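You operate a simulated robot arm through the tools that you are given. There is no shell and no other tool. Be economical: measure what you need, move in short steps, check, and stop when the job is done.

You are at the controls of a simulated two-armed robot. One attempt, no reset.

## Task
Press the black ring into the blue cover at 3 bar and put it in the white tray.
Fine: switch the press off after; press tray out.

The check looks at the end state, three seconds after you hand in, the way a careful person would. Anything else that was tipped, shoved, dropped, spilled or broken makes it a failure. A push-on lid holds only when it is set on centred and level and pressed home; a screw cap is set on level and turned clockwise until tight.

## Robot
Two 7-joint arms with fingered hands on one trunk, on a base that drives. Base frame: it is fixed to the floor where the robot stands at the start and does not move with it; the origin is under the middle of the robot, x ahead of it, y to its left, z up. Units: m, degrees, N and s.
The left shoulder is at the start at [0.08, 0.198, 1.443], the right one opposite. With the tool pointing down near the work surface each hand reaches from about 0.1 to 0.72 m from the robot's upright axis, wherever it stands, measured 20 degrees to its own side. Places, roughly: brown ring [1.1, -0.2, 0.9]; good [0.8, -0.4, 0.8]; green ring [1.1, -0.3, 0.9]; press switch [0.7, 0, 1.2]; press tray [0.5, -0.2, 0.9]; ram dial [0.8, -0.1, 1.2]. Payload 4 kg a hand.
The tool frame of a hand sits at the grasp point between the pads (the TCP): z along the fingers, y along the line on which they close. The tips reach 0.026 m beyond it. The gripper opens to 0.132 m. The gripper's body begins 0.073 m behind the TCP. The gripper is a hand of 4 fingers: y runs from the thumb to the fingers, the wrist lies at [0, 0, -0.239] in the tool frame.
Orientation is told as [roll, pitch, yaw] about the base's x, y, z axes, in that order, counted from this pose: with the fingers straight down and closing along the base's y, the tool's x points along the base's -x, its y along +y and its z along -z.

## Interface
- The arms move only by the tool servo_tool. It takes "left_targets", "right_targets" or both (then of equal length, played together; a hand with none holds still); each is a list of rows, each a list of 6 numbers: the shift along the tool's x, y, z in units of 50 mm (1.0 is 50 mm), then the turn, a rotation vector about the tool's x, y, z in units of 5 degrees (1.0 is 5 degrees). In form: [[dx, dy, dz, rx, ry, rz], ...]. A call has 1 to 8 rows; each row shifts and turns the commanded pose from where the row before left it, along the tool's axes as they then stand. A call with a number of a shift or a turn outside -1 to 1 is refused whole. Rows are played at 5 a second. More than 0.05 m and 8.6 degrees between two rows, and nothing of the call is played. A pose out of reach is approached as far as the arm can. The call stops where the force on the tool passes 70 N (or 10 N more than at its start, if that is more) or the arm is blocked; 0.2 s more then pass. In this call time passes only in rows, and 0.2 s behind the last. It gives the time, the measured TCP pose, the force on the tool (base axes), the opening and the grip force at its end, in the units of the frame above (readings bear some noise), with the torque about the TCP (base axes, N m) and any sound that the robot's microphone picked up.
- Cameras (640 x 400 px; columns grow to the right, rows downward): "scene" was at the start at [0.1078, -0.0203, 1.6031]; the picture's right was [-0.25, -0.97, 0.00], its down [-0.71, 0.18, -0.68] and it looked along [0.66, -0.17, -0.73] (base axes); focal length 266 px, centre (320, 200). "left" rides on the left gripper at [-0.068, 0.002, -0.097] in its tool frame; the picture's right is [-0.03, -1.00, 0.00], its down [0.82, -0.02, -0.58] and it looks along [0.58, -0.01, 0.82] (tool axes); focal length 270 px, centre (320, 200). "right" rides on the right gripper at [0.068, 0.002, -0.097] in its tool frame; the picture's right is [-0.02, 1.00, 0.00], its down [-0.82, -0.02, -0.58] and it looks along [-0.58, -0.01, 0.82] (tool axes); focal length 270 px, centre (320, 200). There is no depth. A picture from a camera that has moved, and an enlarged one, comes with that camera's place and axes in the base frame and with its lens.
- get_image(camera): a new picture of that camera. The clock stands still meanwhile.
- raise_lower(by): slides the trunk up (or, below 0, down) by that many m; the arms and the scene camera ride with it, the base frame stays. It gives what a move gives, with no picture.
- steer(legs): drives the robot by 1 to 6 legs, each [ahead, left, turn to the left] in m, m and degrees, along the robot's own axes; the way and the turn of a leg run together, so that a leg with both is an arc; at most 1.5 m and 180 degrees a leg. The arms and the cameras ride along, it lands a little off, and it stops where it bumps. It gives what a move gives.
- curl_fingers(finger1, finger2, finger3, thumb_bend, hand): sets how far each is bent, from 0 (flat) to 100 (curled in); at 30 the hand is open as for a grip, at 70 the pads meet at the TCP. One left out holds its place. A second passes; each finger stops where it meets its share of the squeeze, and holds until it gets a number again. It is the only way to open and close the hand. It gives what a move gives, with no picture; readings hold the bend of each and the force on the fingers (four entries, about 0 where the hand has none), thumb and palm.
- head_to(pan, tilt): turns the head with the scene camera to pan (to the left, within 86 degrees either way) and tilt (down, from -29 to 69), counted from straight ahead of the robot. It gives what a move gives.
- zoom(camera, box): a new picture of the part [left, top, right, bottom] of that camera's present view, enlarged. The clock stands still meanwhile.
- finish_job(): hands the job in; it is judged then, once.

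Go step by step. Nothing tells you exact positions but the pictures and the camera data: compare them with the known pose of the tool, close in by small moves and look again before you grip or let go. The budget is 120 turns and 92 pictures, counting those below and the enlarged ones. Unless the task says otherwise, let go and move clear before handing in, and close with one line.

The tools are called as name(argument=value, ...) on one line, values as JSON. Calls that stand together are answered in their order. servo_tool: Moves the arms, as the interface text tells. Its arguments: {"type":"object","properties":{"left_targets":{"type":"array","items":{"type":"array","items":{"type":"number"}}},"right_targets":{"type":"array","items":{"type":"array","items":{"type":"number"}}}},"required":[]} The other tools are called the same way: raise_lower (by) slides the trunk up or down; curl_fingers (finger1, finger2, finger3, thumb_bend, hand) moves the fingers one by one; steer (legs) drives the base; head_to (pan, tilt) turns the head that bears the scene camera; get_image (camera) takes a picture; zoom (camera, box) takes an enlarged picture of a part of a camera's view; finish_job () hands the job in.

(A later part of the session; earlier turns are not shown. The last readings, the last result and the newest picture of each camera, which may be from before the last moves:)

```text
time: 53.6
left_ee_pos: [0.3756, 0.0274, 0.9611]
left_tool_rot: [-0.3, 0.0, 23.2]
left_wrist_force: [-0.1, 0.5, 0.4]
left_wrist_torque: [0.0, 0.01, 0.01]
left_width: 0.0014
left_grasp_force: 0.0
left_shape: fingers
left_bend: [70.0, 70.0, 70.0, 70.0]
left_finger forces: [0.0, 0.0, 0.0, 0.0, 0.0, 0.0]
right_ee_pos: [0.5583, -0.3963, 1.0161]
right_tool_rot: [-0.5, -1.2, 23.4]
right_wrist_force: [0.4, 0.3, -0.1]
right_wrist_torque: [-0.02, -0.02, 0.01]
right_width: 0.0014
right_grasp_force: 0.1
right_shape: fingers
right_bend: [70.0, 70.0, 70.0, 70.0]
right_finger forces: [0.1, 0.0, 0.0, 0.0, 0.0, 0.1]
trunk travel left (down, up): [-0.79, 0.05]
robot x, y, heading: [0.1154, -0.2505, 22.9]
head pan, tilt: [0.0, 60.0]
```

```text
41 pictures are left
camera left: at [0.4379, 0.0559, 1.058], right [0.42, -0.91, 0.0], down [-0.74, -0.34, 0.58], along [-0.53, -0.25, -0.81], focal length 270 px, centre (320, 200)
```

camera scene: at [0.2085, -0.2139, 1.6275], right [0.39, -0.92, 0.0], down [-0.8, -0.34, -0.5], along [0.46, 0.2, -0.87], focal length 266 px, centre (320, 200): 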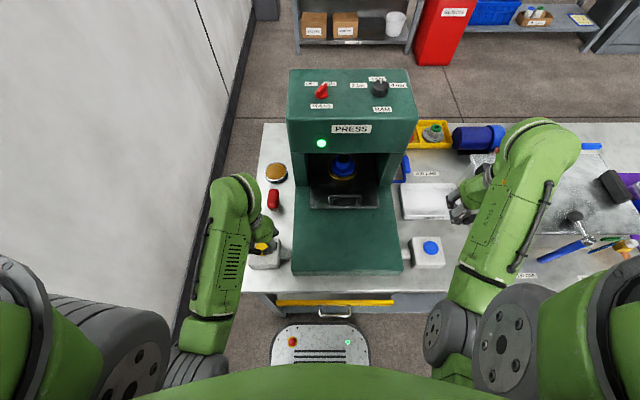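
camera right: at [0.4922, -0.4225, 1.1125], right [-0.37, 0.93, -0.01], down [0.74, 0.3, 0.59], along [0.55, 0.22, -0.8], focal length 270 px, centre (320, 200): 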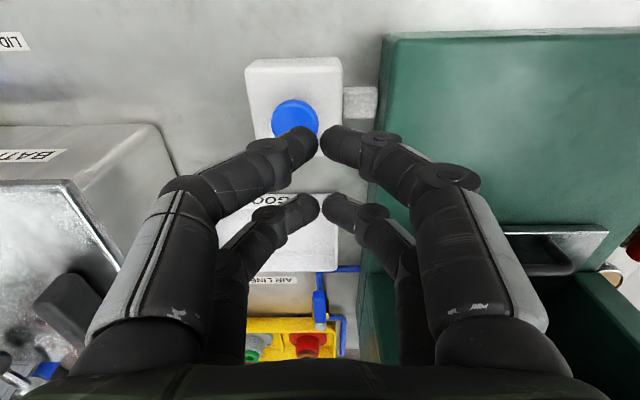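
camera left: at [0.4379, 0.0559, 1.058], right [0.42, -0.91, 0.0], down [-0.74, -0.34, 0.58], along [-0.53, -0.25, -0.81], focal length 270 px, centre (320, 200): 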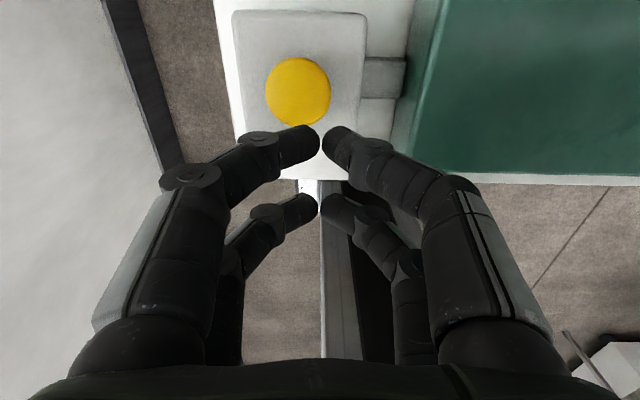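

Both fists are near the palm buttons. I'll tilt each slightly so one finger pair leads, and centre those tips over the buttons.

servo_tool(left_targets=[[0, 0, -0.4, 0, 0, 0], [-0.57, 0.2, 0, 0, 0, 0], [0, 0, 0, 0, 1, 0], [0, 0, 0, 0, 1, 0], [0, 0, 0, 0, 1, 0]], right_targets=[[0, 0, 0.7, 0, 0, 0], [-0.03, -0.34, 0, 0, 0, 0], [0, 0, 0, 0, -1, 0], [0, 0, 0, 0, -1, 0], [0, 0, 0, 0, -1, 0]])

get_image(camera="right")

get_image(camera="left")

```text
time: 54.8
left_ee_pos: [0.4015, 0.0472, 0.982]
left_tool_rot: [-0.2, 15.3, 23.1]
left_wrist_force: [-0.9, -1.5, 0.5]
left_wrist_torque: [-0.02, 0.0, 0.01]
left_width: 0.0015
left_grasp_force: 0.1
left_shape: fingers
left_bend: [70.0, 70.0, 70.0, 70.0]
left_finger forces: [0.0, 0.1, 0.0, 0.0, 0.1, 0.1]
right_ee_pos: [0.5592, -0.41, 0.9753]
right_tool_rot: [0.0, -15.2, 23.7]
right_wrist_force: [1.0, 0.5, -0.4]
right_wrist_torque: [0.01, 0.01, 0.04]
right_width: 0.0011
right_grasp_force: 0.0
right_shape: fingers
right_bend: [70.0, 70.0, 70.0, 70.0]
right_finger forces: [0.0, 0.0, 0.0, 0.1, 0.1, 0.0]
trunk travel left (down, up): [-0.79, 0.05]
robot x, y, heading: [0.1175, -0.2521, 22.9]
head pan, tilt: [0.0, 60.0]
```

```text
40 pictures are left
camera right: at [0.4748, -0.446, 1.0519], right [-0.38, 0.93, 0.01], down [0.59, 0.23, 0.77], along [0.71, 0.3, -0.64], focal length 270 px, centre (320, 200)
```

right: 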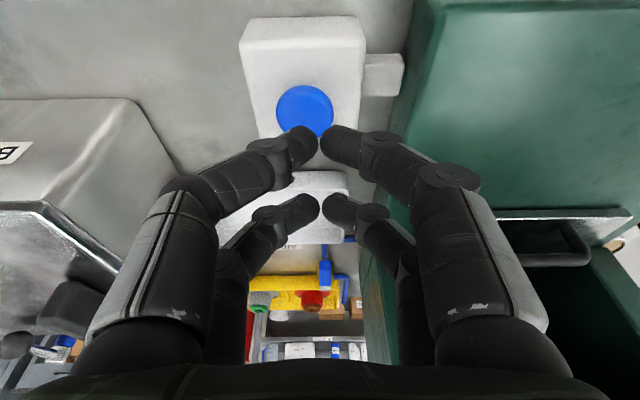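

```text
39 pictures are left
camera left: at [0.4832, 0.0849, 1.0575], right [0.42, -0.91, 0.0], down [-0.58, -0.27, 0.77], along [-0.7, -0.32, -0.64], focal length 270 px, centre (320, 200)
```

left: 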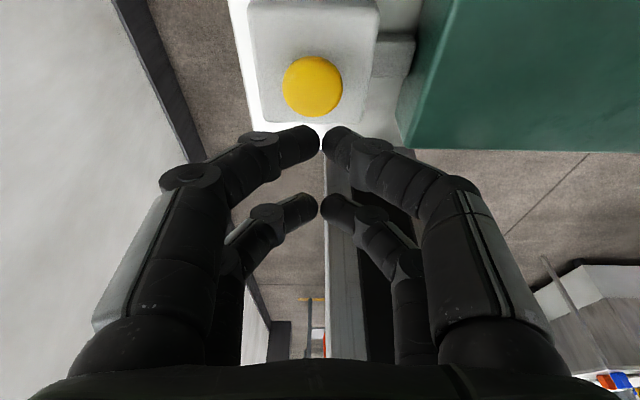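

Triangulation puts the button tops lower, at z≈0.867: yellow at about [0.389, 0.049] and blue at about [0.585, -0.411]. Moving both lead tips to 2.5 cm above them.

servo_tool(left_targets=[[0.038, 0.06, 0.632, 0, 0, 0], [0.038, 0.06, 0.632, 0, 0, 0]], right_targets=[[-0.169, -0.11, 0.605, 0, 0, 0], [-0.169, -0.11, 0.605, 0, 0, 0]])

get_image(camera="right")

get_image(camera="left")

```text
time: 55.4
left_ee_pos: [0.3808, 0.0437, 0.919]
left_tool_rot: [-0.3, 15.3, 23.2]
left_wrist_force: [0.0, -0.5, -0.7]
left_wrist_torque: [0.02, 0.02, -0.01]
left_width: 0.0016
left_grasp_force: 0.0
left_shape: fingers
left_bend: [70.0, 70.0, 70.0, 70.0]
left_finger forces: [0.0, 0.0, 0.1, 0.0, 0.0, 0.0]
right_ee_pos: [0.5949, -0.4105, 0.9189]
right_tool_rot: [-0.1, -15.0, 23.6]
right_wrist_force: [-0.6, 0.1, 0.0]
right_wrist_torque: [-0.01, 0.02, 0.0]
right_width: 0.0013
right_grasp_force: 0.1
right_shape: fingers
right_bend: [70.0, 70.0, 70.0, 70.0]
right_finger forces: [0.0, 0.0, 0.0, 0.0, 0.1, 0.0]
trunk travel left (down, up): [-0.79, 0.05]
robot x, y, heading: [0.1161, -0.2489, 23.3]
head pan, tilt: [0.0, 60.0]
```

```text
38 pictures are left
camera right: at [0.5099, -0.4449, 0.9954], right [-0.38, 0.93, 0.01], down [0.59, 0.24, 0.77], along [0.71, 0.29, -0.64], focal length 270 px, centre (320, 200)
```

right: 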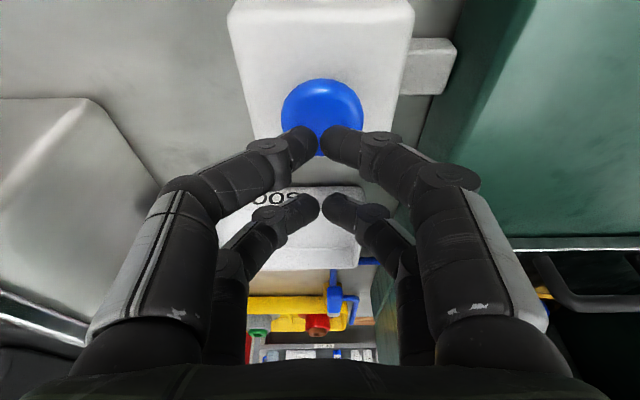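

```text
37 pictures are left
camera left: at [0.4634, 0.0813, 0.9957], right [0.42, -0.91, 0.0], down [-0.58, -0.27, 0.77], along [-0.7, -0.32, -0.64], focal length 270 px, centre (320, 200)
```

left: 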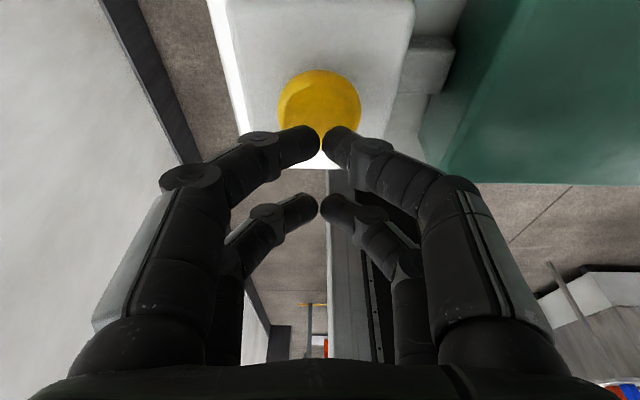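

Both tips line up with the buttons. Pressing both down together.

servo_tool(left_targets=[[-0.041, 0, 0.155, 0, 0, 0], [-0.041, 0, 0.155, 0, 0, 0], [-0.026, 0, 0.097, 0, 0, 0], [-0.026, 0, 0.097, 0, 0, 0], [-0.026, 0, 0.097, 0, 0, 0], [-0.026, 0, 0.097, 0, 0, 0], [-0.026, 0, 0.097, 0, 0, 0]], right_targets=[[0.041, 0, 0.155, 0, 0, 0], [0.041, 0, 0.155, 0, 0, 0], [0.026, 0, 0.097, 0, 0, 0], [0.026, 0, 0.097, 0, 0, 0], [0.026, 0, 0.097, 0, 0, 0], [0.026, 0, 0.097, 0, 0, 0], [0.026, 0, 0.097, 0, 0, 0]])

get_image(camera="scene")

```text
time: 57.1
left_ee_pos: [0.3844, 0.0462, 0.8933]
left_tool_rot: [-0.6, 12.9, 23.0]
left_wrist_force: [-9.2, -2.8, 69.1]
left_wrist_torque: [-0.11, -0.87, 0.04]
left_width: 0.0
left_grasp_force: 47.1
left_shape: fingers
left_bend: [74.0, 70.0, 70.0, 74.0]
left_finger forces: [40.0, 0.0, 0.0, 0.0, 53.7, 0.0]
right_ee_pos: [0.5984, -0.4102, 0.8957]
right_tool_rot: [-1.2, -17.4, 23.9]
right_wrist_force: [-0.9, -1.3, 32.8]
right_wrist_torque: [-0.17, 0.87, 0.08]
right_width: 0.0
right_grasp_force: 18.5
right_shape: fingers
right_bend: [74.0, 70.0, 70.0, 73.0]
right_finger forces: [18.6, 0.1, 0.0, 0.1, 18.1, 0.0]
trunk travel left (down, up): [-0.79, 0.05]
robot x, y, heading: [0.1155, -0.2516, 22.9]
head pan, tilt: [0.0, 60.0]
stopped in row 7 (left hand): the force on the tool passed its limit at 71 N (the readings are from after the stop); the commanded pose is now the measured one
```

```text
36 pictures are left
camera scene: at [0.1957, -0.2172, 1.6246], right [0.39, -0.92, 0.0], down [-0.79, -0.34, -0.51], along [0.47, 0.2, -0.86], focal length 266 px, centre (320, 200)
```

scene: 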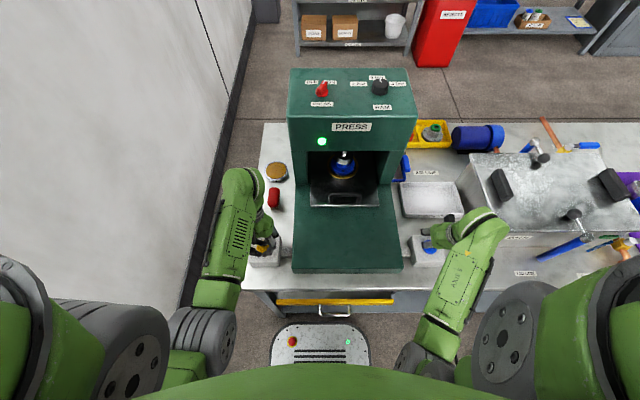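

The ram seems to be coming down. Holding both buttons.

zoom(camera="scene", box=[290, 115, 420, 215])

servo_tool(left_targets=[[0, 0, 0, 0, 0, 0], [0, 0, 0, 0, 0, 0], [0, 0, 0, 0, 0, 0], [0, 0, 0, 0, 0, 0], [0, 0, 0, 0, 0, 0], [0, 0, 0, 0, 0, 0], [0, 0, 0, 0, 0, 0], [0, 0, 0, 0, 0, 0]], right_targets=[[0, 0, 0, 0, 0, 0], [0, 0, 0, 0, 0, 0], [0, 0, 0, 0, 0, 0], [0, 0, 0, 0, 0, 0], [0, 0, 0, 0, 0, 0], [0, 0, 0, 0, 0, 0], [0, 0, 0, 0, 0, 0], [0, 0, 0, 0, 0, 0]])

zoom(camera="scene", box=[290, 115, 420, 215])

```text
4.00 times, centred on (355, 165) of scene
camera zoom: at [0.1957, -0.2172, 1.6246], right [0.39, -0.92, 0.0], down [-0.79, -0.34, -0.51], along [0.47, 0.2, -0.86], focal length 1066 px, centre (180, 340)
```

zoom: 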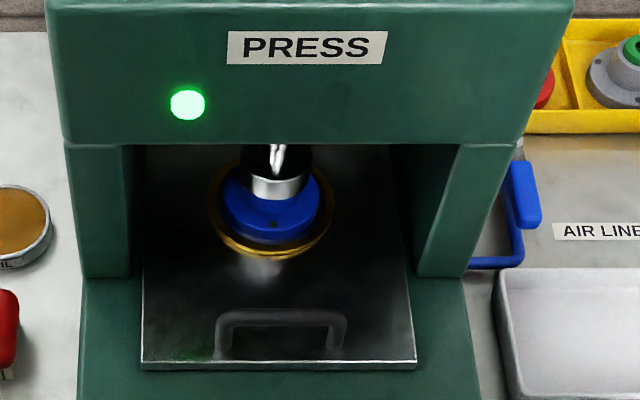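

```text
time: 58.9
left_ee_pos: [0.3821, 0.0444, 0.8928]
left_tool_rot: [-0.4, 13.1, 23.0]
left_wrist_force: [-6.8, -1.9, 73.2]
left_wrist_torque: [0.1, -1.02, 0.01]
left_width: 0.0
left_grasp_force: 49.2
left_shape: fingers
left_bend: [76.0, 70.0, 70.0, 75.0]
left_finger forces: [41.3, 0.0, 0.1, 0.0, 57.1, 0.0]
right_ee_pos: [0.5958, -0.4094, 0.8945]
right_tool_rot: [-1.0, -17.1, 23.8]
right_wrist_force: [-1.5, -1.2, 63.5]
right_wrist_torque: [-0.37, 0.63, 0.01]
right_width: 0.0002
right_grasp_force: 46.5
right_shape: fingers
right_bend: [75.0, 70.0, 70.0, 74.0]
right_finger forces: [38.6, 0.1, 0.1, 0.0, 53.9, 0.1]
trunk travel left (down, up): [-0.79, 0.05]
robot x, y, heading: [0.1167, -0.2501, 22.8]
head pan, tilt: [0.0, 60.0]
```

```text
4.00 times, centred on (355, 165) of scene
camera zoom: at [0.1938, -0.2176, 1.6251], right [0.39, -0.92, 0.0], down [-0.79, -0.34, -0.51], along [0.47, 0.2, -0.86], focal length 1066 px, centre (180, 340)
```

zoom: 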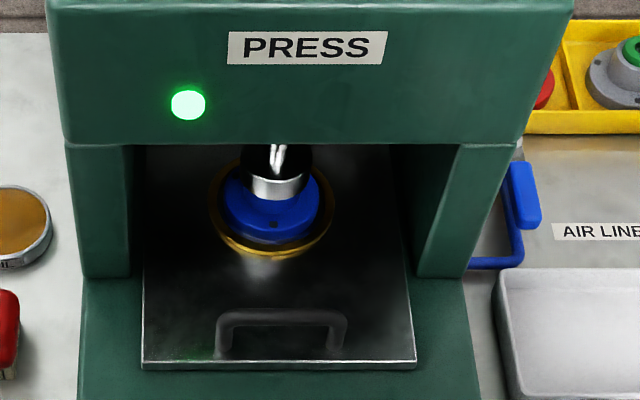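

The ram is down and steady on the ring. A bit more hold, then release both buttons upward.

servo_tool(left_targets=[[0, 0, 0, 0, 0, 0], [0, 0, 0, 0, 0, 0], [0, 0, 0, 0, 0, 0], [0.207, 0, -0.773, 0, 0, 0], [0.207, 0, -0.773, 0, 0, 0], [0.1, 0, -0.4, 0, 0, 0]], right_targets=[[0, 0, 0, 0, 0, 0], [0, 0, 0, 0, 0, 0], [0, 0, 0, 0, 0, 0], [-0.207, 0, -0.773, 0, 0, 0], [-0.207, 0, -0.773, 0, 0, 0], [-0.1, 0, -0.4, 0, 0, 0]])

zoom(camera="scene", box=[230, 115, 450, 285])

```text
time: 60.3
left_ee_pos: [0.3808, 0.045, 0.9876]
left_tool_rot: [-0.4, 14.1, 23.1]
left_wrist_force: [-0.8, 0.8, -0.3]
left_wrist_torque: [0.01, 0.03, -0.01]
left_width: 0.0008
left_grasp_force: 0.0
left_shape: fingers
left_bend: [70.0, 70.0, 70.0, 70.0]
left_finger forces: [0.0, 0.0, 0.0, 0.1, 0.0, 0.0]
right_ee_pos: [0.5961, -0.4082, 0.9874]
right_tool_rot: [-0.5, -16.1, 23.7]
right_wrist_force: [-0.6, -0.7, 0.2]
right_wrist_torque: [0.0, -0.03, 0.01]
right_width: 0.0006
right_grasp_force: 0.0
right_shape: fingers
right_bend: [70.0, 70.0, 70.0, 70.0]
right_finger forces: [0.0, 0.0, 0.1, 0.0, 0.0, 0.0]
trunk travel left (down, up): [-0.79, 0.05]
robot x, y, heading: [0.1208, -0.2509, 23.1]
head pan, tilt: [0.0, 60.0]
```

```text
2.35 times, centred on (340, 200) of scene
camera zoom: at [0.205, -0.2144, 1.6239], right [0.39, -0.92, 0.0], down [-0.8, -0.34, -0.5], along [0.46, 0.2, -0.87], focal length 627 px, centre (273, 200)
```

zoom: 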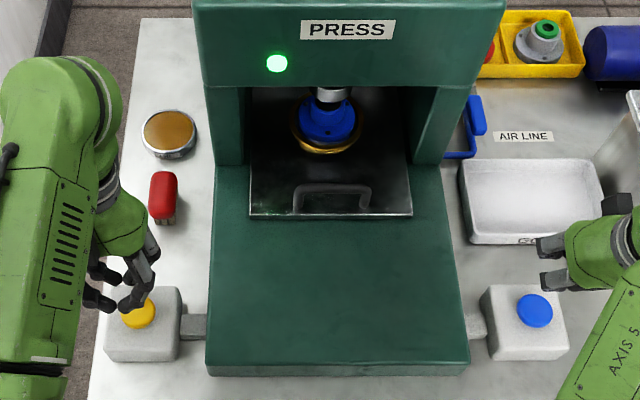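

The press stroke is done and the ram is lifting. Next I'll hook the tray handle (about [0.630, -0.117, 0.905]) with the right index/thumb pair closed, its other fingers open, and pull it out.

curl_fingers(hand="right", finger1=70, finger2=25, finger3=25, thumb_bend=70)

servo_tool(right_targets=[[0, 0, -0.6, 0, -0.9, 0], [0, 0.85, 0, 0, -0.95, 0], [0, 0.85, 0, 0, -0.95, 0], [0, 0.85, 0, 0, 0, 0], [0, 0.85, 0, 0, 0, 0], [0, 0.85, 0, 0, 0, 0], [0, 0.85, 0, 0, 0, 0]])

get_image(camera="right")

```text
time: 61.3
left_ee_pos: [0.3836, 0.0475, 0.9877]
left_tool_rot: [-0.4, 14.2, 23.2]
left_wrist_force: [-0.2, 0.2, -0.4]
left_wrist_torque: [-0.01, -0.03, 0.01]
left_width: 0.0008
left_grasp_force: 0.0
left_shape: fingers
left_bend: [70.0, 70.0, 70.0, 70.0]
left_finger forces: [0.0, 0.1, 0.1, 0.0, 0.0, 0.0]
right_ee_pos: [0.5982, -0.4081, 0.9868]
right_tool_rot: [-0.5, -16.0, 23.7]
right_wrist_force: [0.6, 0.1, 0.1]
right_wrist_torque: [-0.03, 0.02, 0.01]
right_width: 0.0006
right_grasp_force: 0.0
right_shape: fingers
right_bend: [70.0, 25.0, 25.0, 70.0]
right_finger forces: [0.0, 0.1, 0.0, 0.1, 0.1, 0.1]
trunk travel left (down, up): [-0.79, 0.05]
robot x, y, heading: [0.1181, -0.2478, 22.9]
head pan, tilt: [0.0, 60.0]
```

```text
time: 62.9
left_ee_pos: [0.3839, 0.047, 0.9882]
left_tool_rot: [-0.5, 14.2, 23.1]
left_wrist_force: [-0.2, 0.8, 0.3]
left_wrist_torque: [-0.03, 0.04, 0.0]
left_width: 0.001
left_grasp_force: 0.1
left_shape: fingers
left_bend: [70.0, 70.0, 70.0, 70.0]
left_finger forces: [0.1, 0.0, 0.0, 0.1, 0.0, 0.1]
right_ee_pos: [0.486, -0.1764, 1.0102]
right_tool_rot: [-0.7, -30.1, 23.9]
right_wrist_force: [0.2, 0.0, -0.1]
right_wrist_torque: [-0.03, 0.04, 0.04]
right_width: 0.0009
right_grasp_force: 0.1
right_shape: fingers
right_bend: [70.0, 25.0, 25.0, 70.0]
right_finger forces: [0.0, 0.1, 0.0, 0.1, 0.1, 0.0]
trunk travel left (down, up): [-0.79, 0.05]
robot x, y, heading: [0.1207, -0.2519, 23.0]
head pan, tilt: [0.0, 60.0]
```

```text
32 pictures are left
camera right: at [0.3862, -0.2184, 1.0611], right [-0.38, 0.93, 0.0], down [0.39, 0.16, 0.91], along [0.84, 0.35, -0.42], focal length 270 px, centre (320, 200)
```

right: 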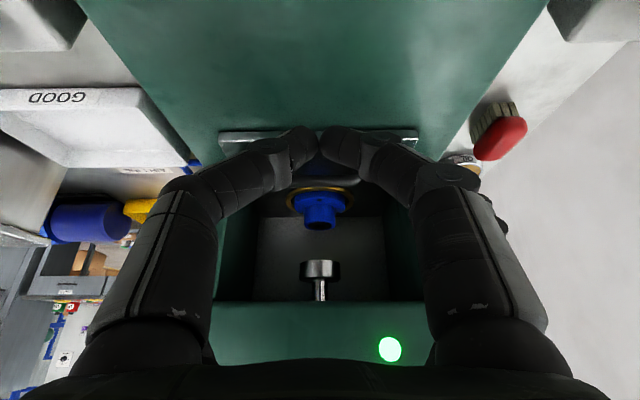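

The ram is up and the ring is seated. Moving the hook over and past the handle bar.

servo_tool(right_targets=[[-0.579, 0, 0.565, 0, 0, 0], [-0.579, 0, 0.565, 0, 0, 0], [-0.579, 0, 0.565, 0, 0, 0], [-0.579, 0, 0.565, 0, 0, 0], [-0.579, 0, 0.565, 0, 0, 0]])

get_image(camera="right")

zoom(camera="scene", box=[280, 130, 420, 230])

```text
time: 64.1
left_ee_pos: [0.3853, 0.0466, 0.9874]
left_tool_rot: [-0.5, 14.3, 23.0]
left_wrist_force: [0.4, 0.0, -1.0]
left_wrist_torque: [-0.02, 0.03, -0.01]
left_width: 0.0008
left_grasp_force: 0.0
left_shape: fingers
left_bend: [70.0, 70.0, 70.0, 70.0]
left_finger forces: [0.0, 0.0, 0.0, 0.1, 0.0, 0.1]
right_ee_pos: [0.6669, -0.0994, 0.9596]
right_tool_rot: [-0.7, -30.0, 23.9]
right_wrist_force: [0.5, 0.7, 0.6]
right_wrist_torque: [0.01, 0.0, 0.01]
right_width: 0.0009
right_grasp_force: 0.1
right_shape: fingers
right_bend: [70.0, 25.0, 25.0, 70.0]
right_finger forces: [0.1, 0.0, 0.1, 0.0, 0.1, 0.0]
trunk travel left (down, up): [-0.79, 0.05]
robot x, y, heading: [0.1175, -0.2545, 23.3]
head pan, tilt: [0.0, 60.0]
```

```text
31 pictures are left
camera right: at [0.5668, -0.1409, 1.0096], right [-0.38, 0.93, 0.0], down [0.39, 0.16, 0.91], along [0.84, 0.35, -0.42], focal length 270 px, centre (320, 200)
```

right: 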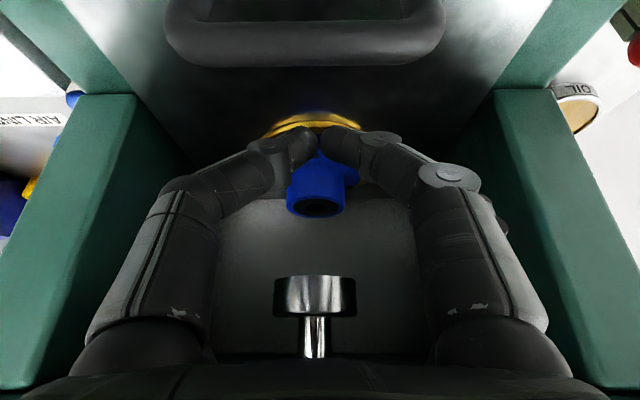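

```text
4.00 times, centred on (350, 180) of scene
camera zoom: at [0.2096, -0.2126, 1.6238], right [0.39, -0.92, 0.0], down [-0.8, -0.34, -0.5], along [0.46, 0.19, -0.87], focal length 1066 px, centre (200, 280)
```

zoom: 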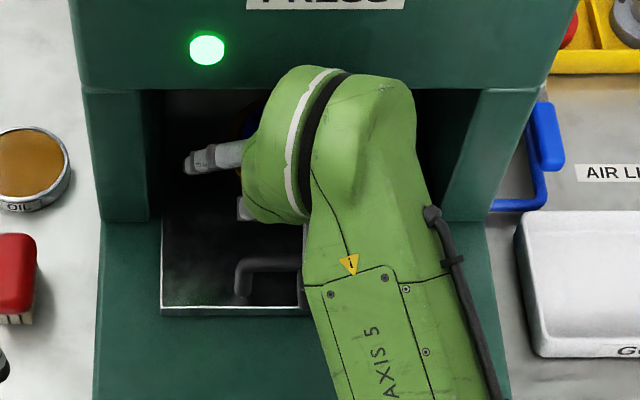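

servo_tool(right_targets=[[0.2, 0, 0.35, 0, 0, 0], [0.1, 0, 0.17, 0, 0, 0], [0.08, 0, 0.14, 0, 0, 0]])

zoom(camera="right", box=[160, 0, 480, 200])

```text
time: 64.9
left_ee_pos: [0.3828, 0.0459, 0.9883]
left_tool_rot: [-0.4, 14.1, 23.0]
left_wrist_force: [-0.1, 0.2, 0.5]
left_wrist_torque: [-0.01, 0.01, 0.0]
left_width: 0.001
left_grasp_force: 0.0
left_shape: fingers
left_bend: [70.0, 70.0, 70.0, 70.0]
left_finger forces: [0.1, 0.0, 0.0, 0.2, 0.0, 0.0]
right_ee_pos: [0.6677, -0.0989, 0.9257]
right_tool_rot: [-0.7, -30.0, 23.8]
right_wrist_force: [0.1, 0.0, 0.7]
right_wrist_torque: [0.0, -0.01, 0.0]
right_width: 0.0008
right_grasp_force: 0.1
right_shape: fingers
right_bend: [70.0, 25.0, 25.0, 70.0]
right_finger forces: [0.0, 0.0, 0.0, 0.0, 0.0, 0.0]
trunk travel left (down, up): [-0.79, 0.05]
robot x, y, heading: [0.118, -0.2526, 23.0]
head pan, tilt: [0.0, 60.0]
```

```text
2.00 times, centred on (320, 100) of right
camera zoom: at [0.568, -0.141, 0.9748], right [-0.38, 0.93, 0.0], down [0.39, 0.16, 0.91], along [0.84, 0.35, -0.42], focal length 541 px, centre (320, 400)
```

zoom: 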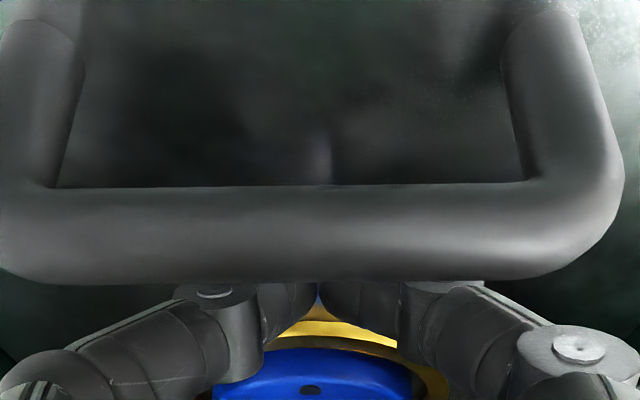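

The fingertips are behind the bar. Pulling the tray out slowly.

servo_tool(right_targets=[[0.26, 0, -0.15, 0, 0, 0], [0.26, 0, -0.15, 0, 0, 0], [0.26, 0, -0.15, 0, 0, 0], [0.26, 0, -0.15, 0, 0, 0], [0.26, 0, -0.15, 0, 0, 0], [0.26, 0, -0.15, 0, 0, 0], [0.26, 0, -0.15, 0, 0, 0], [0.26, 0, -0.15, 0, 0, 0]])

get_image(camera="scene")

```text
time: 66.7
left_ee_pos: [0.3838, 0.0452, 0.9881]
left_tool_rot: [-0.4, 14.0, 23.1]
left_wrist_force: [0.4, -0.1, 0.0]
left_wrist_torque: [0.01, 0.0, 0.0]
left_width: 0.001
left_grasp_force: 0.0
left_shape: fingers
left_bend: [70.0, 70.0, 70.0, 70.0]
left_finger forces: [0.1, 0.0, 0.1, 0.0, 0.0, 0.0]
right_ee_pos: [0.5565, -0.1488, 0.9236]
right_tool_rot: [-0.8, -30.0, 23.9]
right_wrist_force: [1.9, 0.7, 1.2]
right_wrist_torque: [0.01, 0.0, -0.03]
right_width: 0.002
right_grasp_force: 0.9
right_shape: fingers
right_bend: [69.0, 25.0, 25.0, 70.0]
right_finger forces: [1.5, 0.0, 0.0, 0.0, 0.1, 0.0]
trunk travel left (down, up): [-0.79, 0.05]
robot x, y, heading: [0.1187, -0.2507, 22.8]
head pan, tilt: [0.0, 60.0]
```

```text
28 pictures are left
camera scene: at [0.2067, -0.2145, 1.624], right [0.39, -0.92, 0.0], down [-0.8, -0.34, -0.5], along [0.46, 0.2, -0.87], focal length 266 px, centre (320, 200)
```

scene: 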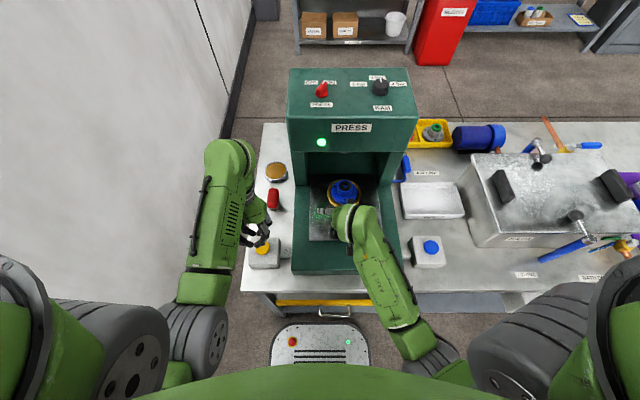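

The tray is coming out. I pull it the rest of the way.

servo_tool(right_targets=[[0.26, 0, -0.15, 0, 0, 0], [0.26, 0, -0.15, 0, 0, 0], [0.26, 0, -0.15, 0, 0, 0], [0.26, 0, -0.15, 0, 0, 0], [0.26, 0, -0.15, 0, 0, 0], [0.26, 0, -0.15, 0, 0, 0], [0.26, 0, -0.15, 0, 0, 0], [0.1, 0, -0.06, 0, 0, 0]])

get_image(camera="scene")

```text
time: 68.5
left_ee_pos: [0.3905, 0.0487, 0.986]
left_tool_rot: [-0.3, 14.4, 23.1]
left_wrist_force: [0.2, -0.2, 0.2]
left_wrist_torque: [0.03, -0.02, -0.03]
left_width: 0.0009
left_grasp_force: 0.1
left_shape: fingers
left_bend: [70.0, 70.0, 70.0, 70.0]
left_finger forces: [0.0, 0.0, 0.0, 0.1, 0.0, 0.1]
right_ee_pos: [0.4664, -0.1857, 0.93]
right_tool_rot: [-0.6, -31.4, 24.1]
right_wrist_force: [58.5, 14.8, 32.5]
right_wrist_torque: [0.48, 0.37, -0.08]
right_width: 0.0
right_grasp_force: 35.2
right_shape: fingers
right_bend: [70.0, 25.0, 25.0, 69.0]
right_finger forces: [45.3, 0.0, 0.0, 0.0, 24.7, 0.1]
trunk travel left (down, up): [-0.79, 0.05]
robot x, y, heading: [0.1191, -0.2517, 22.9]
head pan, tilt: [0.0, 60.0]
```

```text
27 pictures are left
camera scene: at [0.2176, -0.2112, 1.624], right [0.39, -0.92, 0.0], down [-0.8, -0.34, -0.49], along [0.45, 0.19, -0.87], focal length 266 px, centre (320, 200)
```

scene: 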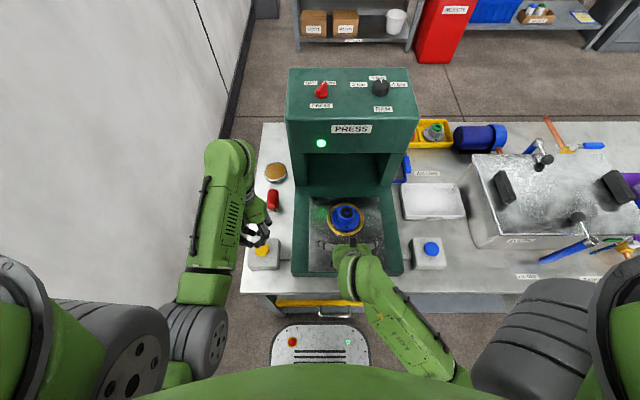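

The tray is fully out against its stop. I'll ease off, lift the hook straight up, and look at the cover.

servo_tool(right_targets=[[-0.3, 0, 0.17, 0, 0, 0], [-0.3, 0, -0.52, 0, 0, 0], [-0.3, 0, -0.52, 0, 0, 0], [-0.3, 0, -0.52, 0, 0, 0], [0, 0, 0, 0, 1, 0], [0, 0, 0, 0, 1, 0], [0, 0, 0, 0, 1, 0], [0, 0, 0, 0, 1, 0]])

servo_tool(right_targets=[[0, 0, 0, 0, 1, 0], [0, 0, 0, 0.1, 1, 0]])

curl_fingers(hand="right", finger1=45, finger2=45, finger3=45, thumb_bend=45)

get_image(camera="right")

zoom(camera="scene", box=[290, 170, 410, 260])

```text
time: 70.3
left_ee_pos: [0.385, 0.0469, 0.9876]
left_tool_rot: [-0.4, 14.1, 23.1]
left_wrist_force: [-0.5, 0.2, 0.3]
left_wrist_torque: [0.01, -0.02, 0.0]
left_width: 0.001
left_grasp_force: 0.0
left_shape: fingers
left_bend: [70.0, 70.0, 70.0, 70.0]
left_finger forces: [0.0, 0.1, 0.0, 0.1, 0.0, 0.0]
right_ee_pos: [0.471, -0.1836, 1.0149]
right_tool_rot: [-0.6, -10.1, 23.6]
right_wrist_force: [-0.8, 0.3, 0.6]
right_wrist_torque: [0.02, -0.03, -0.01]
right_width: 0.0011
right_grasp_force: 0.1
right_shape: fingers
right_bend: [70.0, 25.0, 25.0, 70.0]
right_finger forces: [0.1, 0.1, 0.0, 0.0, 0.0, 0.0]
trunk travel left (down, up): [-0.79, 0.05]
robot x, y, heading: [0.1198, -0.2549, 23.0]
head pan, tilt: [0.0, 60.0]
```

```text
time: 70.9
left_ee_pos: [0.3845, 0.0464, 0.988]
left_tool_rot: [-0.4, 14.1, 23.0]
left_wrist_force: [0.4, -0.4, 0.0]
left_wrist_torque: [0.0, -0.01, 0.0]
left_width: 0.0008
left_grasp_force: 0.0
left_shape: fingers
left_bend: [70.0, 70.0, 70.0, 70.0]
left_finger forces: [0.1, 0.0, 0.0, 0.0, 0.0, 0.1]
right_ee_pos: [0.4703, -0.1848, 1.0169]
right_tool_rot: [-1.1, 0.0, 23.5]
right_wrist_force: [0.8, 0.5, -0.3]
right_wrist_torque: [-0.04, 0.0, 0.02]
right_width: 0.0011
right_grasp_force: 0.0
right_shape: fingers
right_bend: [70.0, 25.0, 25.0, 70.0]
right_finger forces: [0.0, 0.1, 0.0, 0.0, 0.0, 0.0]
trunk travel left (down, up): [-0.79, 0.05]
robot x, y, heading: [0.1153, -0.2503, 23.1]
head pan, tilt: [0.0, 60.0]
```

```text
time: 71.9
left_ee_pos: [0.3843, 0.0465, 0.9889]
left_tool_rot: [-0.3, 13.9, 23.2]
left_wrist_force: [-0.1, -0.2, 0.6]
left_wrist_torque: [0.0, 0.01, 0.02]
left_width: 0.0011
left_grasp_force: 0.0
left_shape: fingers
left_bend: [70.0, 70.0, 70.0, 70.0]
left_finger forces: [0.0, 0.0, 0.1, 0.0, 0.0, 0.0]
right_ee_pos: [0.47, -0.184, 1.0169]
right_tool_rot: [-1.1, -0.1, 23.6]
right_wrist_force: [0.4, 0.3, 0.5]
right_wrist_torque: [-0.03, -0.02, 0.01]
right_width: 0.0824
right_grasp_force: 0.1
right_shape: fingers
right_bend: [45.0, 45.0, 45.0, 45.0]
right_finger forces: [0.1, 0.0, 0.1, 0.0, 0.0, 0.0]
trunk travel left (down, up): [-0.79, 0.05]
robot x, y, heading: [0.1162, -0.2507, 23.1]
head pan, tilt: [0.0, 60.0]
```

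```text
26 pictures are left
camera right: at [0.406, -0.2094, 1.1143], right [-0.38, 0.93, -0.02], down [0.75, 0.32, 0.58], along [0.54, 0.2, -0.81], focal length 270 px, centre (320, 200)
```

right: 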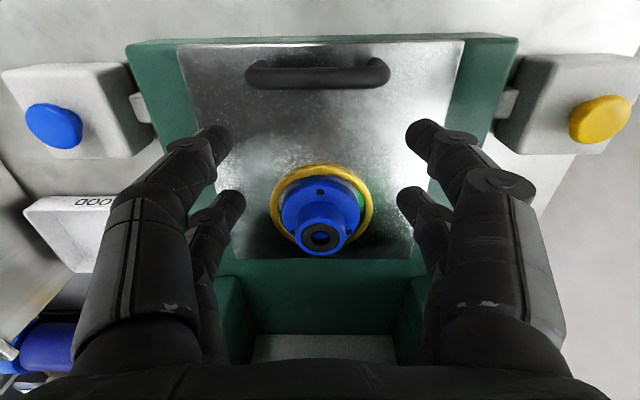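

```text
4.44 times, centred on (350, 215) of scene
camera zoom: at [0.2072, -0.2143, 1.624], right [0.39, -0.92, 0.0], down [-0.8, -0.34, -0.5], along [0.46, 0.2, -0.87], focal length 1185 px, centre (187, 133)
```

zoom: 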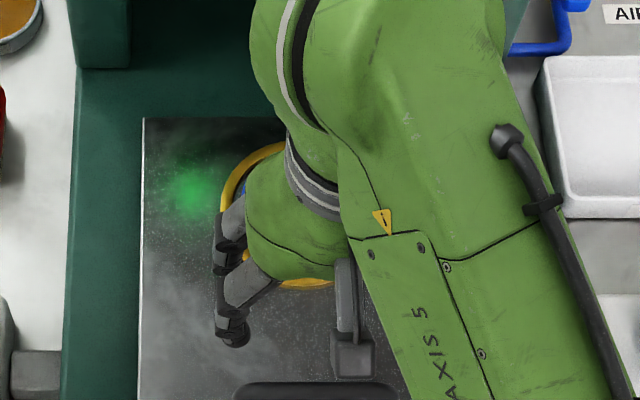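

The ring is pressed flush in the hub. Hub top is at about [0.557, -0.151, 0.945]; moving the open right hand above it.

servo_tool(right_targets=[[-0.93, -0.04, 0, 0, 0, 0], [-0.93, -0.04, 0, 0, 0, 0]])

zoom(camera="right", box=[160, 50, 480, 250])

```text
time: 72.5
left_ee_pos: [0.3858, 0.049, 0.9865]
left_tool_rot: [-0.3, 14.3, 23.2]
left_wrist_force: [-0.1, -0.8, -0.8]
left_wrist_torque: [-0.01, 0.01, 0.04]
left_width: 0.001
left_grasp_force: 0.1
left_shape: fingers
left_bend: [70.0, 70.0, 70.0, 70.0]
left_finger forces: [0.1, 0.1, 0.1, 0.0, 0.1, 0.0]
right_ee_pos: [0.561, -0.15, 1.0167]
right_tool_rot: [-1.2, 0.0, 23.5]
right_wrist_force: [-0.2, 0.7, -0.4]
right_wrist_torque: [0.02, 0.0, -0.01]
right_width: 0.0824
right_grasp_force: 0.0
right_shape: fingers
right_bend: [45.0, 45.0, 45.0, 45.0]
right_finger forces: [0.0, 0.1, 0.1, 0.0, 0.0, 0.0]
trunk travel left (down, up): [-0.79, 0.05]
robot x, y, heading: [0.1188, -0.2507, 23.0]
head pan, tilt: [0.0, 60.0]
```

```text
2.00 times, centred on (320, 150) of right
camera zoom: at [0.4969, -0.1753, 1.1143], right [-0.38, 0.93, -0.02], down [0.75, 0.32, 0.58], along [0.54, 0.2, -0.82], focal length 541 px, centre (320, 300)
```

zoom: 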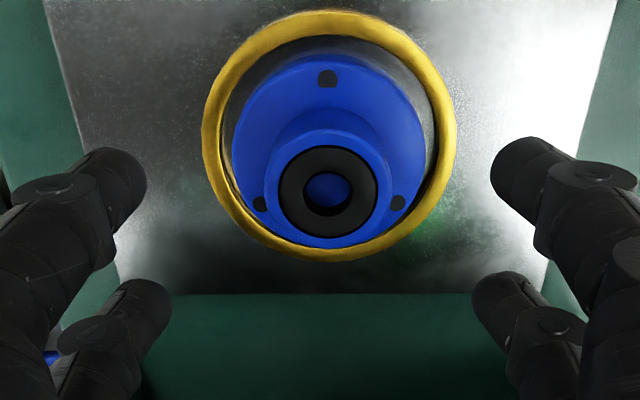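

servo_tool(right_targets=[[-0.06, 0, 0.6, 0, 0, 0], [0, 0, 0.6, 0, 0, 0], [0, 0, 0.36, 0, 0, 0]])

curl_fingers(hand="right", finger1=70, finger2=70, finger3=70, thumb_bend=70)

get_image(camera="right")

```text
time: 73.3
left_ee_pos: [0.3836, 0.0458, 0.9882]
left_tool_rot: [-0.4, 14.0, 23.1]
left_wrist_force: [0.4, 1.0, -0.7]
left_wrist_torque: [0.02, -0.01, 0.02]
left_width: 0.0011
left_grasp_force: 0.1
left_shape: fingers
left_bend: [70.0, 70.0, 70.0, 70.0]
left_finger forces: [0.0, 0.0, 0.1, 0.1, 0.0, 0.0]
right_ee_pos: [0.5606, -0.1522, 0.9392]
right_tool_rot: [-1.2, -0.2, 23.7]
right_wrist_force: [0.0, 0.1, 1.5]
right_wrist_torque: [-0.01, 0.05, -0.01]
right_width: 0.0827
right_grasp_force: 0.0
right_shape: fingers
right_bend: [45.0, 45.0, 45.0, 45.0]
right_finger forces: [0.0, 0.0, 0.0, 0.0, 0.0, 0.0]
trunk travel left (down, up): [-0.79, 0.05]
robot x, y, heading: [0.1158, -0.2491, 23.1]
head pan, tilt: [0.0, 60.0]
```

```text
time: 74.3
left_ee_pos: [0.385, 0.0464, 0.9878]
left_tool_rot: [-0.4, 14.0, 23.2]
left_wrist_force: [-0.2, -0.6, -0.6]
left_wrist_torque: [-0.04, 0.01, -0.02]
left_width: 0.0009
left_grasp_force: 0.0
left_shape: fingers
left_bend: [70.0, 70.0, 70.0, 70.0]
left_finger forces: [0.0, 0.0, 0.0, 0.1, 0.0, 0.1]
right_ee_pos: [0.5621, -0.1511, 0.9386]
right_tool_rot: [-1.0, 0.0, 23.5]
right_wrist_force: [-0.2, 0.1, 0.1]
right_wrist_torque: [0.01, 0.02, 0.0]
right_width: 0.0016
right_grasp_force: 8.5
right_shape: fingers
right_bend: [70.0, 56.0, 57.0, 70.0]
right_finger forces: [0.0, 8.5, 8.5, 0.0, 0.0, 0.0]
trunk travel left (down, up): [-0.79, 0.05]
robot x, y, heading: [0.1196, -0.2493, 23.2]
head pan, tilt: [0.0, 60.0]
```

```text
23 pictures are left
camera right: at [0.4973, -0.1761, 1.0359], right [-0.38, 0.93, -0.02], down [0.75, 0.32, 0.58], along [0.54, 0.2, -0.81], focal length 270 px, centre (320, 200)
```

right: 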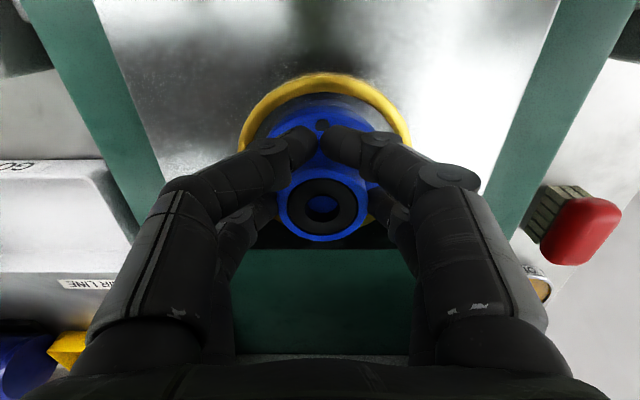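

Only one finger pair holds the hub; I'll reopen, shift 1 cm forward and regrip with all four.

curl_fingers(hand="right", finger1=45, finger2=45, finger3=45, thumb_bend=45)

servo_tool(right_targets=[[-0.22, 0, 0.06, 0, 0, 0]])

curl_fingers(hand="right", finger1=72, finger2=72, finger3=72, thumb_bend=72)

get_image(camera="right")

```text
time: 75.3
left_ee_pos: [0.3849, 0.0454, 0.9872]
left_tool_rot: [-0.4, 14.2, 23.1]
left_wrist_force: [-0.1, 0.1, 0.2]
left_wrist_torque: [-0.02, -0.01, 0.01]
left_width: 0.0008
left_grasp_force: 0.1
left_shape: fingers
left_bend: [70.0, 70.0, 70.0, 70.0]
left_finger forces: [0.1, 0.1, 0.0, 0.1, 0.1, 0.0]
right_ee_pos: [0.5617, -0.1514, 0.9384]
right_tool_rot: [-1.3, -0.1, 23.5]
right_wrist_force: [-0.7, 0.6, 0.5]
right_wrist_torque: [0.02, -0.03, 0.0]
right_width: 0.0823
right_grasp_force: 0.0
right_shape: fingers
right_bend: [45.0, 45.0, 45.0, 45.0]
right_finger forces: [0.0, 0.0, 0.1, 0.0, 0.1, 0.0]
trunk travel left (down, up): [-0.79, 0.05]
robot x, y, heading: [0.1201, -0.2501, 23.0]
head pan, tilt: [0.0, 60.0]
```

```text
time: 75.7
left_ee_pos: [0.3846, 0.0468, 0.9872]
left_tool_rot: [-0.4, 14.1, 23.1]
left_wrist_force: [0.5, -0.3, 0.2]
left_wrist_torque: [-0.02, -0.03, 0.0]
left_width: 0.001
left_grasp_force: 0.0
left_shape: fingers
left_bend: [70.0, 70.0, 70.0, 70.0]
left_finger forces: [0.0, 0.0, 0.0, 0.1, 0.0, 0.0]
right_ee_pos: [0.5709, -0.1461, 0.9359]
right_tool_rot: [-1.1, -0.1, 23.6]
right_wrist_force: [0.9, 0.0, 0.3]
right_wrist_torque: [0.04, -0.03, 0.0]
right_width: 0.0823
right_grasp_force: 0.0
right_shape: fingers
right_bend: [45.0, 45.0, 45.0, 45.0]
right_finger forces: [0.0, 0.0, 0.1, 0.0, 0.0, 0.1]
trunk travel left (down, up): [-0.79, 0.05]
robot x, y, heading: [0.1182, -0.2512, 23.0]
head pan, tilt: [0.0, 60.0]
```

```text
time: 76.7
left_ee_pos: [0.3841, 0.0463, 0.9871]
left_tool_rot: [-0.5, 14.0, 23.1]
left_wrist_force: [0.4, 0.2, 0.0]
left_wrist_torque: [0.0, -0.01, 0.0]
left_width: 0.0007
left_grasp_force: 0.0
left_shape: fingers
left_bend: [70.0, 70.0, 70.0, 70.0]
left_finger forces: [0.0, 0.0, 0.1, 0.1, 0.0, 0.0]
right_ee_pos: [0.5704, -0.1462, 0.9356]
right_tool_rot: [-1.1, -0.2, 23.5]
right_wrist_force: [-0.1, -0.4, -0.5]
right_wrist_torque: [0.03, 0.0, -0.05]
right_width: 0.0099
right_grasp_force: 14.0
right_shape: fingers
right_bend: [69.0, 57.0, 58.0, 69.0]
right_finger forces: [4.5, 9.4, 8.9, 0.0, 4.8, 0.1]
trunk travel left (down, up): [-0.79, 0.05]
robot x, y, heading: [0.1171, -0.2519, 23.1]
head pan, tilt: [0.0, 60.0]
```

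```text
22 pictures are left
camera right: at [0.5066, -0.1717, 1.0338], right [-0.38, 0.93, -0.02], down [0.75, 0.32, 0.58], along [0.54, 0.2, -0.81], focal length 270 px, centre (320, 200)
```

right: 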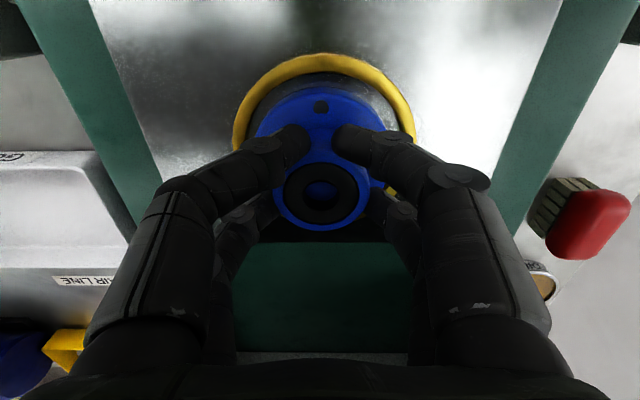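

curl_fingers(hand="right", finger1=50, finger2=45, finger3=45, thumb_bend=50)

servo_tool(right_targets=[[-0.15, 0, 0.04, 0, 0, 0]])

curl_fingers(hand="right", finger1=75, finger2=75, finger3=75, thumb_bend=75)

servo_tool(right_targets=[[0, 0, -0.4, 0, 0, 0], [0, 0, -0.6, 0, 0, 0]])

get_image(camera="right")

```text
time: 77.7
left_ee_pos: [0.3838, 0.0462, 0.988]
left_tool_rot: [-0.4, 14.0, 23.2]
left_wrist_force: [0.4, -0.2, -0.1]
left_wrist_torque: [-0.02, -0.01, 0.03]
left_width: 0.001
left_grasp_force: 0.1
left_shape: fingers
left_bend: [70.0, 70.0, 70.0, 70.0]
left_finger forces: [0.0, 0.1, 0.0, 0.1, 0.0, 0.0]
right_ee_pos: [0.5716, -0.1471, 0.9366]
right_tool_rot: [-1.1, -0.1, 23.5]
right_wrist_force: [-0.3, -0.2, -0.5]
right_wrist_torque: [-0.02, -0.02, -0.01]
right_width: 0.0653
right_grasp_force: 0.1
right_shape: fingers
right_bend: [50.0, 45.0, 45.0, 50.0]
right_finger forces: [0.1, 0.0, 0.0, 0.0, 0.0, 0.0]
trunk travel left (down, up): [-0.79, 0.05]
robot x, y, heading: [0.1187, -0.2514, 22.9]
head pan, tilt: [0.0, 60.0]
```

```text
time: 78.1
left_ee_pos: [0.3848, 0.0461, 0.988]
left_tool_rot: [-0.3, 14.0, 23.1]
left_wrist_force: [-0.5, 0.1, -0.1]
left_wrist_torque: [0.01, 0.03, -0.02]
left_width: 0.0009
left_grasp_force: 0.0
left_shape: fingers
left_bend: [70.0, 70.0, 70.0, 70.0]
left_finger forces: [0.0, 0.1, 0.0, 0.1, 0.1, 0.0]
right_ee_pos: [0.579, -0.143, 0.934]
right_tool_rot: [-1.2, -0.1, 23.6]
right_wrist_force: [-0.8, 0.7, 0.0]
right_wrist_torque: [0.03, -0.01, -0.01]
right_width: 0.0655
right_grasp_force: 0.0
right_shape: fingers
right_bend: [50.0, 45.0, 45.0, 50.0]
right_finger forces: [0.1, 0.0, 0.0, 0.0, 0.0, 0.0]
trunk travel left (down, up): [-0.79, 0.05]
robot x, y, heading: [0.1173, -0.2494, 23.1]
head pan, tilt: [0.0, 60.0]
```

```text
time: 79.1
left_ee_pos: [0.3843, 0.0462, 0.9876]
left_tool_rot: [-0.4, 14.1, 23.1]
left_wrist_force: [0.4, -0.7, 0.6]
left_wrist_torque: [-0.02, 0.01, -0.01]
left_width: 0.0011
left_grasp_force: 0.2
left_shape: fingers
left_bend: [70.0, 70.0, 70.0, 70.0]
left_finger forces: [0.0, 0.0, 0.0, 0.0, 0.1, 0.0]
right_ee_pos: [0.5792, -0.1447, 0.9336]
right_tool_rot: [-1.2, -0.2, 23.4]
right_wrist_force: [0.0, 0.4, 0.7]
right_wrist_torque: [0.02, 0.05, 0.04]
right_width: 0.0283
right_grasp_force: 20.9
right_shape: fingers
right_bend: [60.0, 59.0, 63.0, 67.0]
right_finger forces: [10.3, 10.9, 7.7, 0.0, 12.3, 0.0]
trunk travel left (down, up): [-0.79, 0.05]
robot x, y, heading: [0.1143, -0.2489, 23.1]
head pan, tilt: [0.0, 60.0]
```

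```text
time: 79.7
left_ee_pos: [0.3848, 0.0463, 0.9868]
left_tool_rot: [-0.4, 14.0, 23.1]
left_wrist_force: [-0.1, -0.2, 0.0]
left_wrist_torque: [0.01, 0.03, 0.02]
left_width: 0.0008
left_grasp_force: 0.1
left_shape: fingers
left_bend: [70.0, 70.0, 70.0, 70.0]
left_finger forces: [0.0, 0.1, 0.0, 0.1, 0.1, 0.1]
right_ee_pos: [0.5789, -0.1432, 0.983]
right_tool_rot: [-1.0, 0.0, 23.5]
right_wrist_force: [-0.3, 0.5, -2.9]
right_wrist_torque: [-0.02, 0.01, 0.0]
right_width: 0.0286
right_grasp_force: 21.2
right_shape: fingers
right_bend: [60.0, 58.0, 63.0, 67.0]
right_finger forces: [10.7, 11.2, 7.9, 0.0, 12.5, 0.1]
trunk travel left (down, up): [-0.79, 0.05]
robot x, y, heading: [0.1196, -0.251, 22.9]
head pan, tilt: [0.0, 60.0]
```

```text
21 pictures are left
camera right: at [0.5145, -0.1678, 1.08], right [-0.38, 0.93, -0.02], down [0.75, 0.32, 0.58], along [0.54, 0.2, -0.81], focal length 270 px, centre (320, 200)
```

right: 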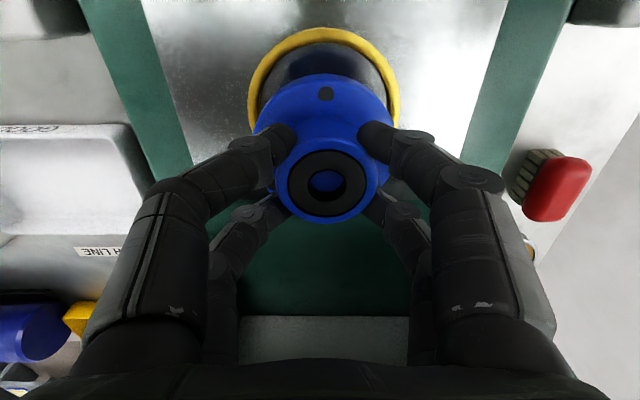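

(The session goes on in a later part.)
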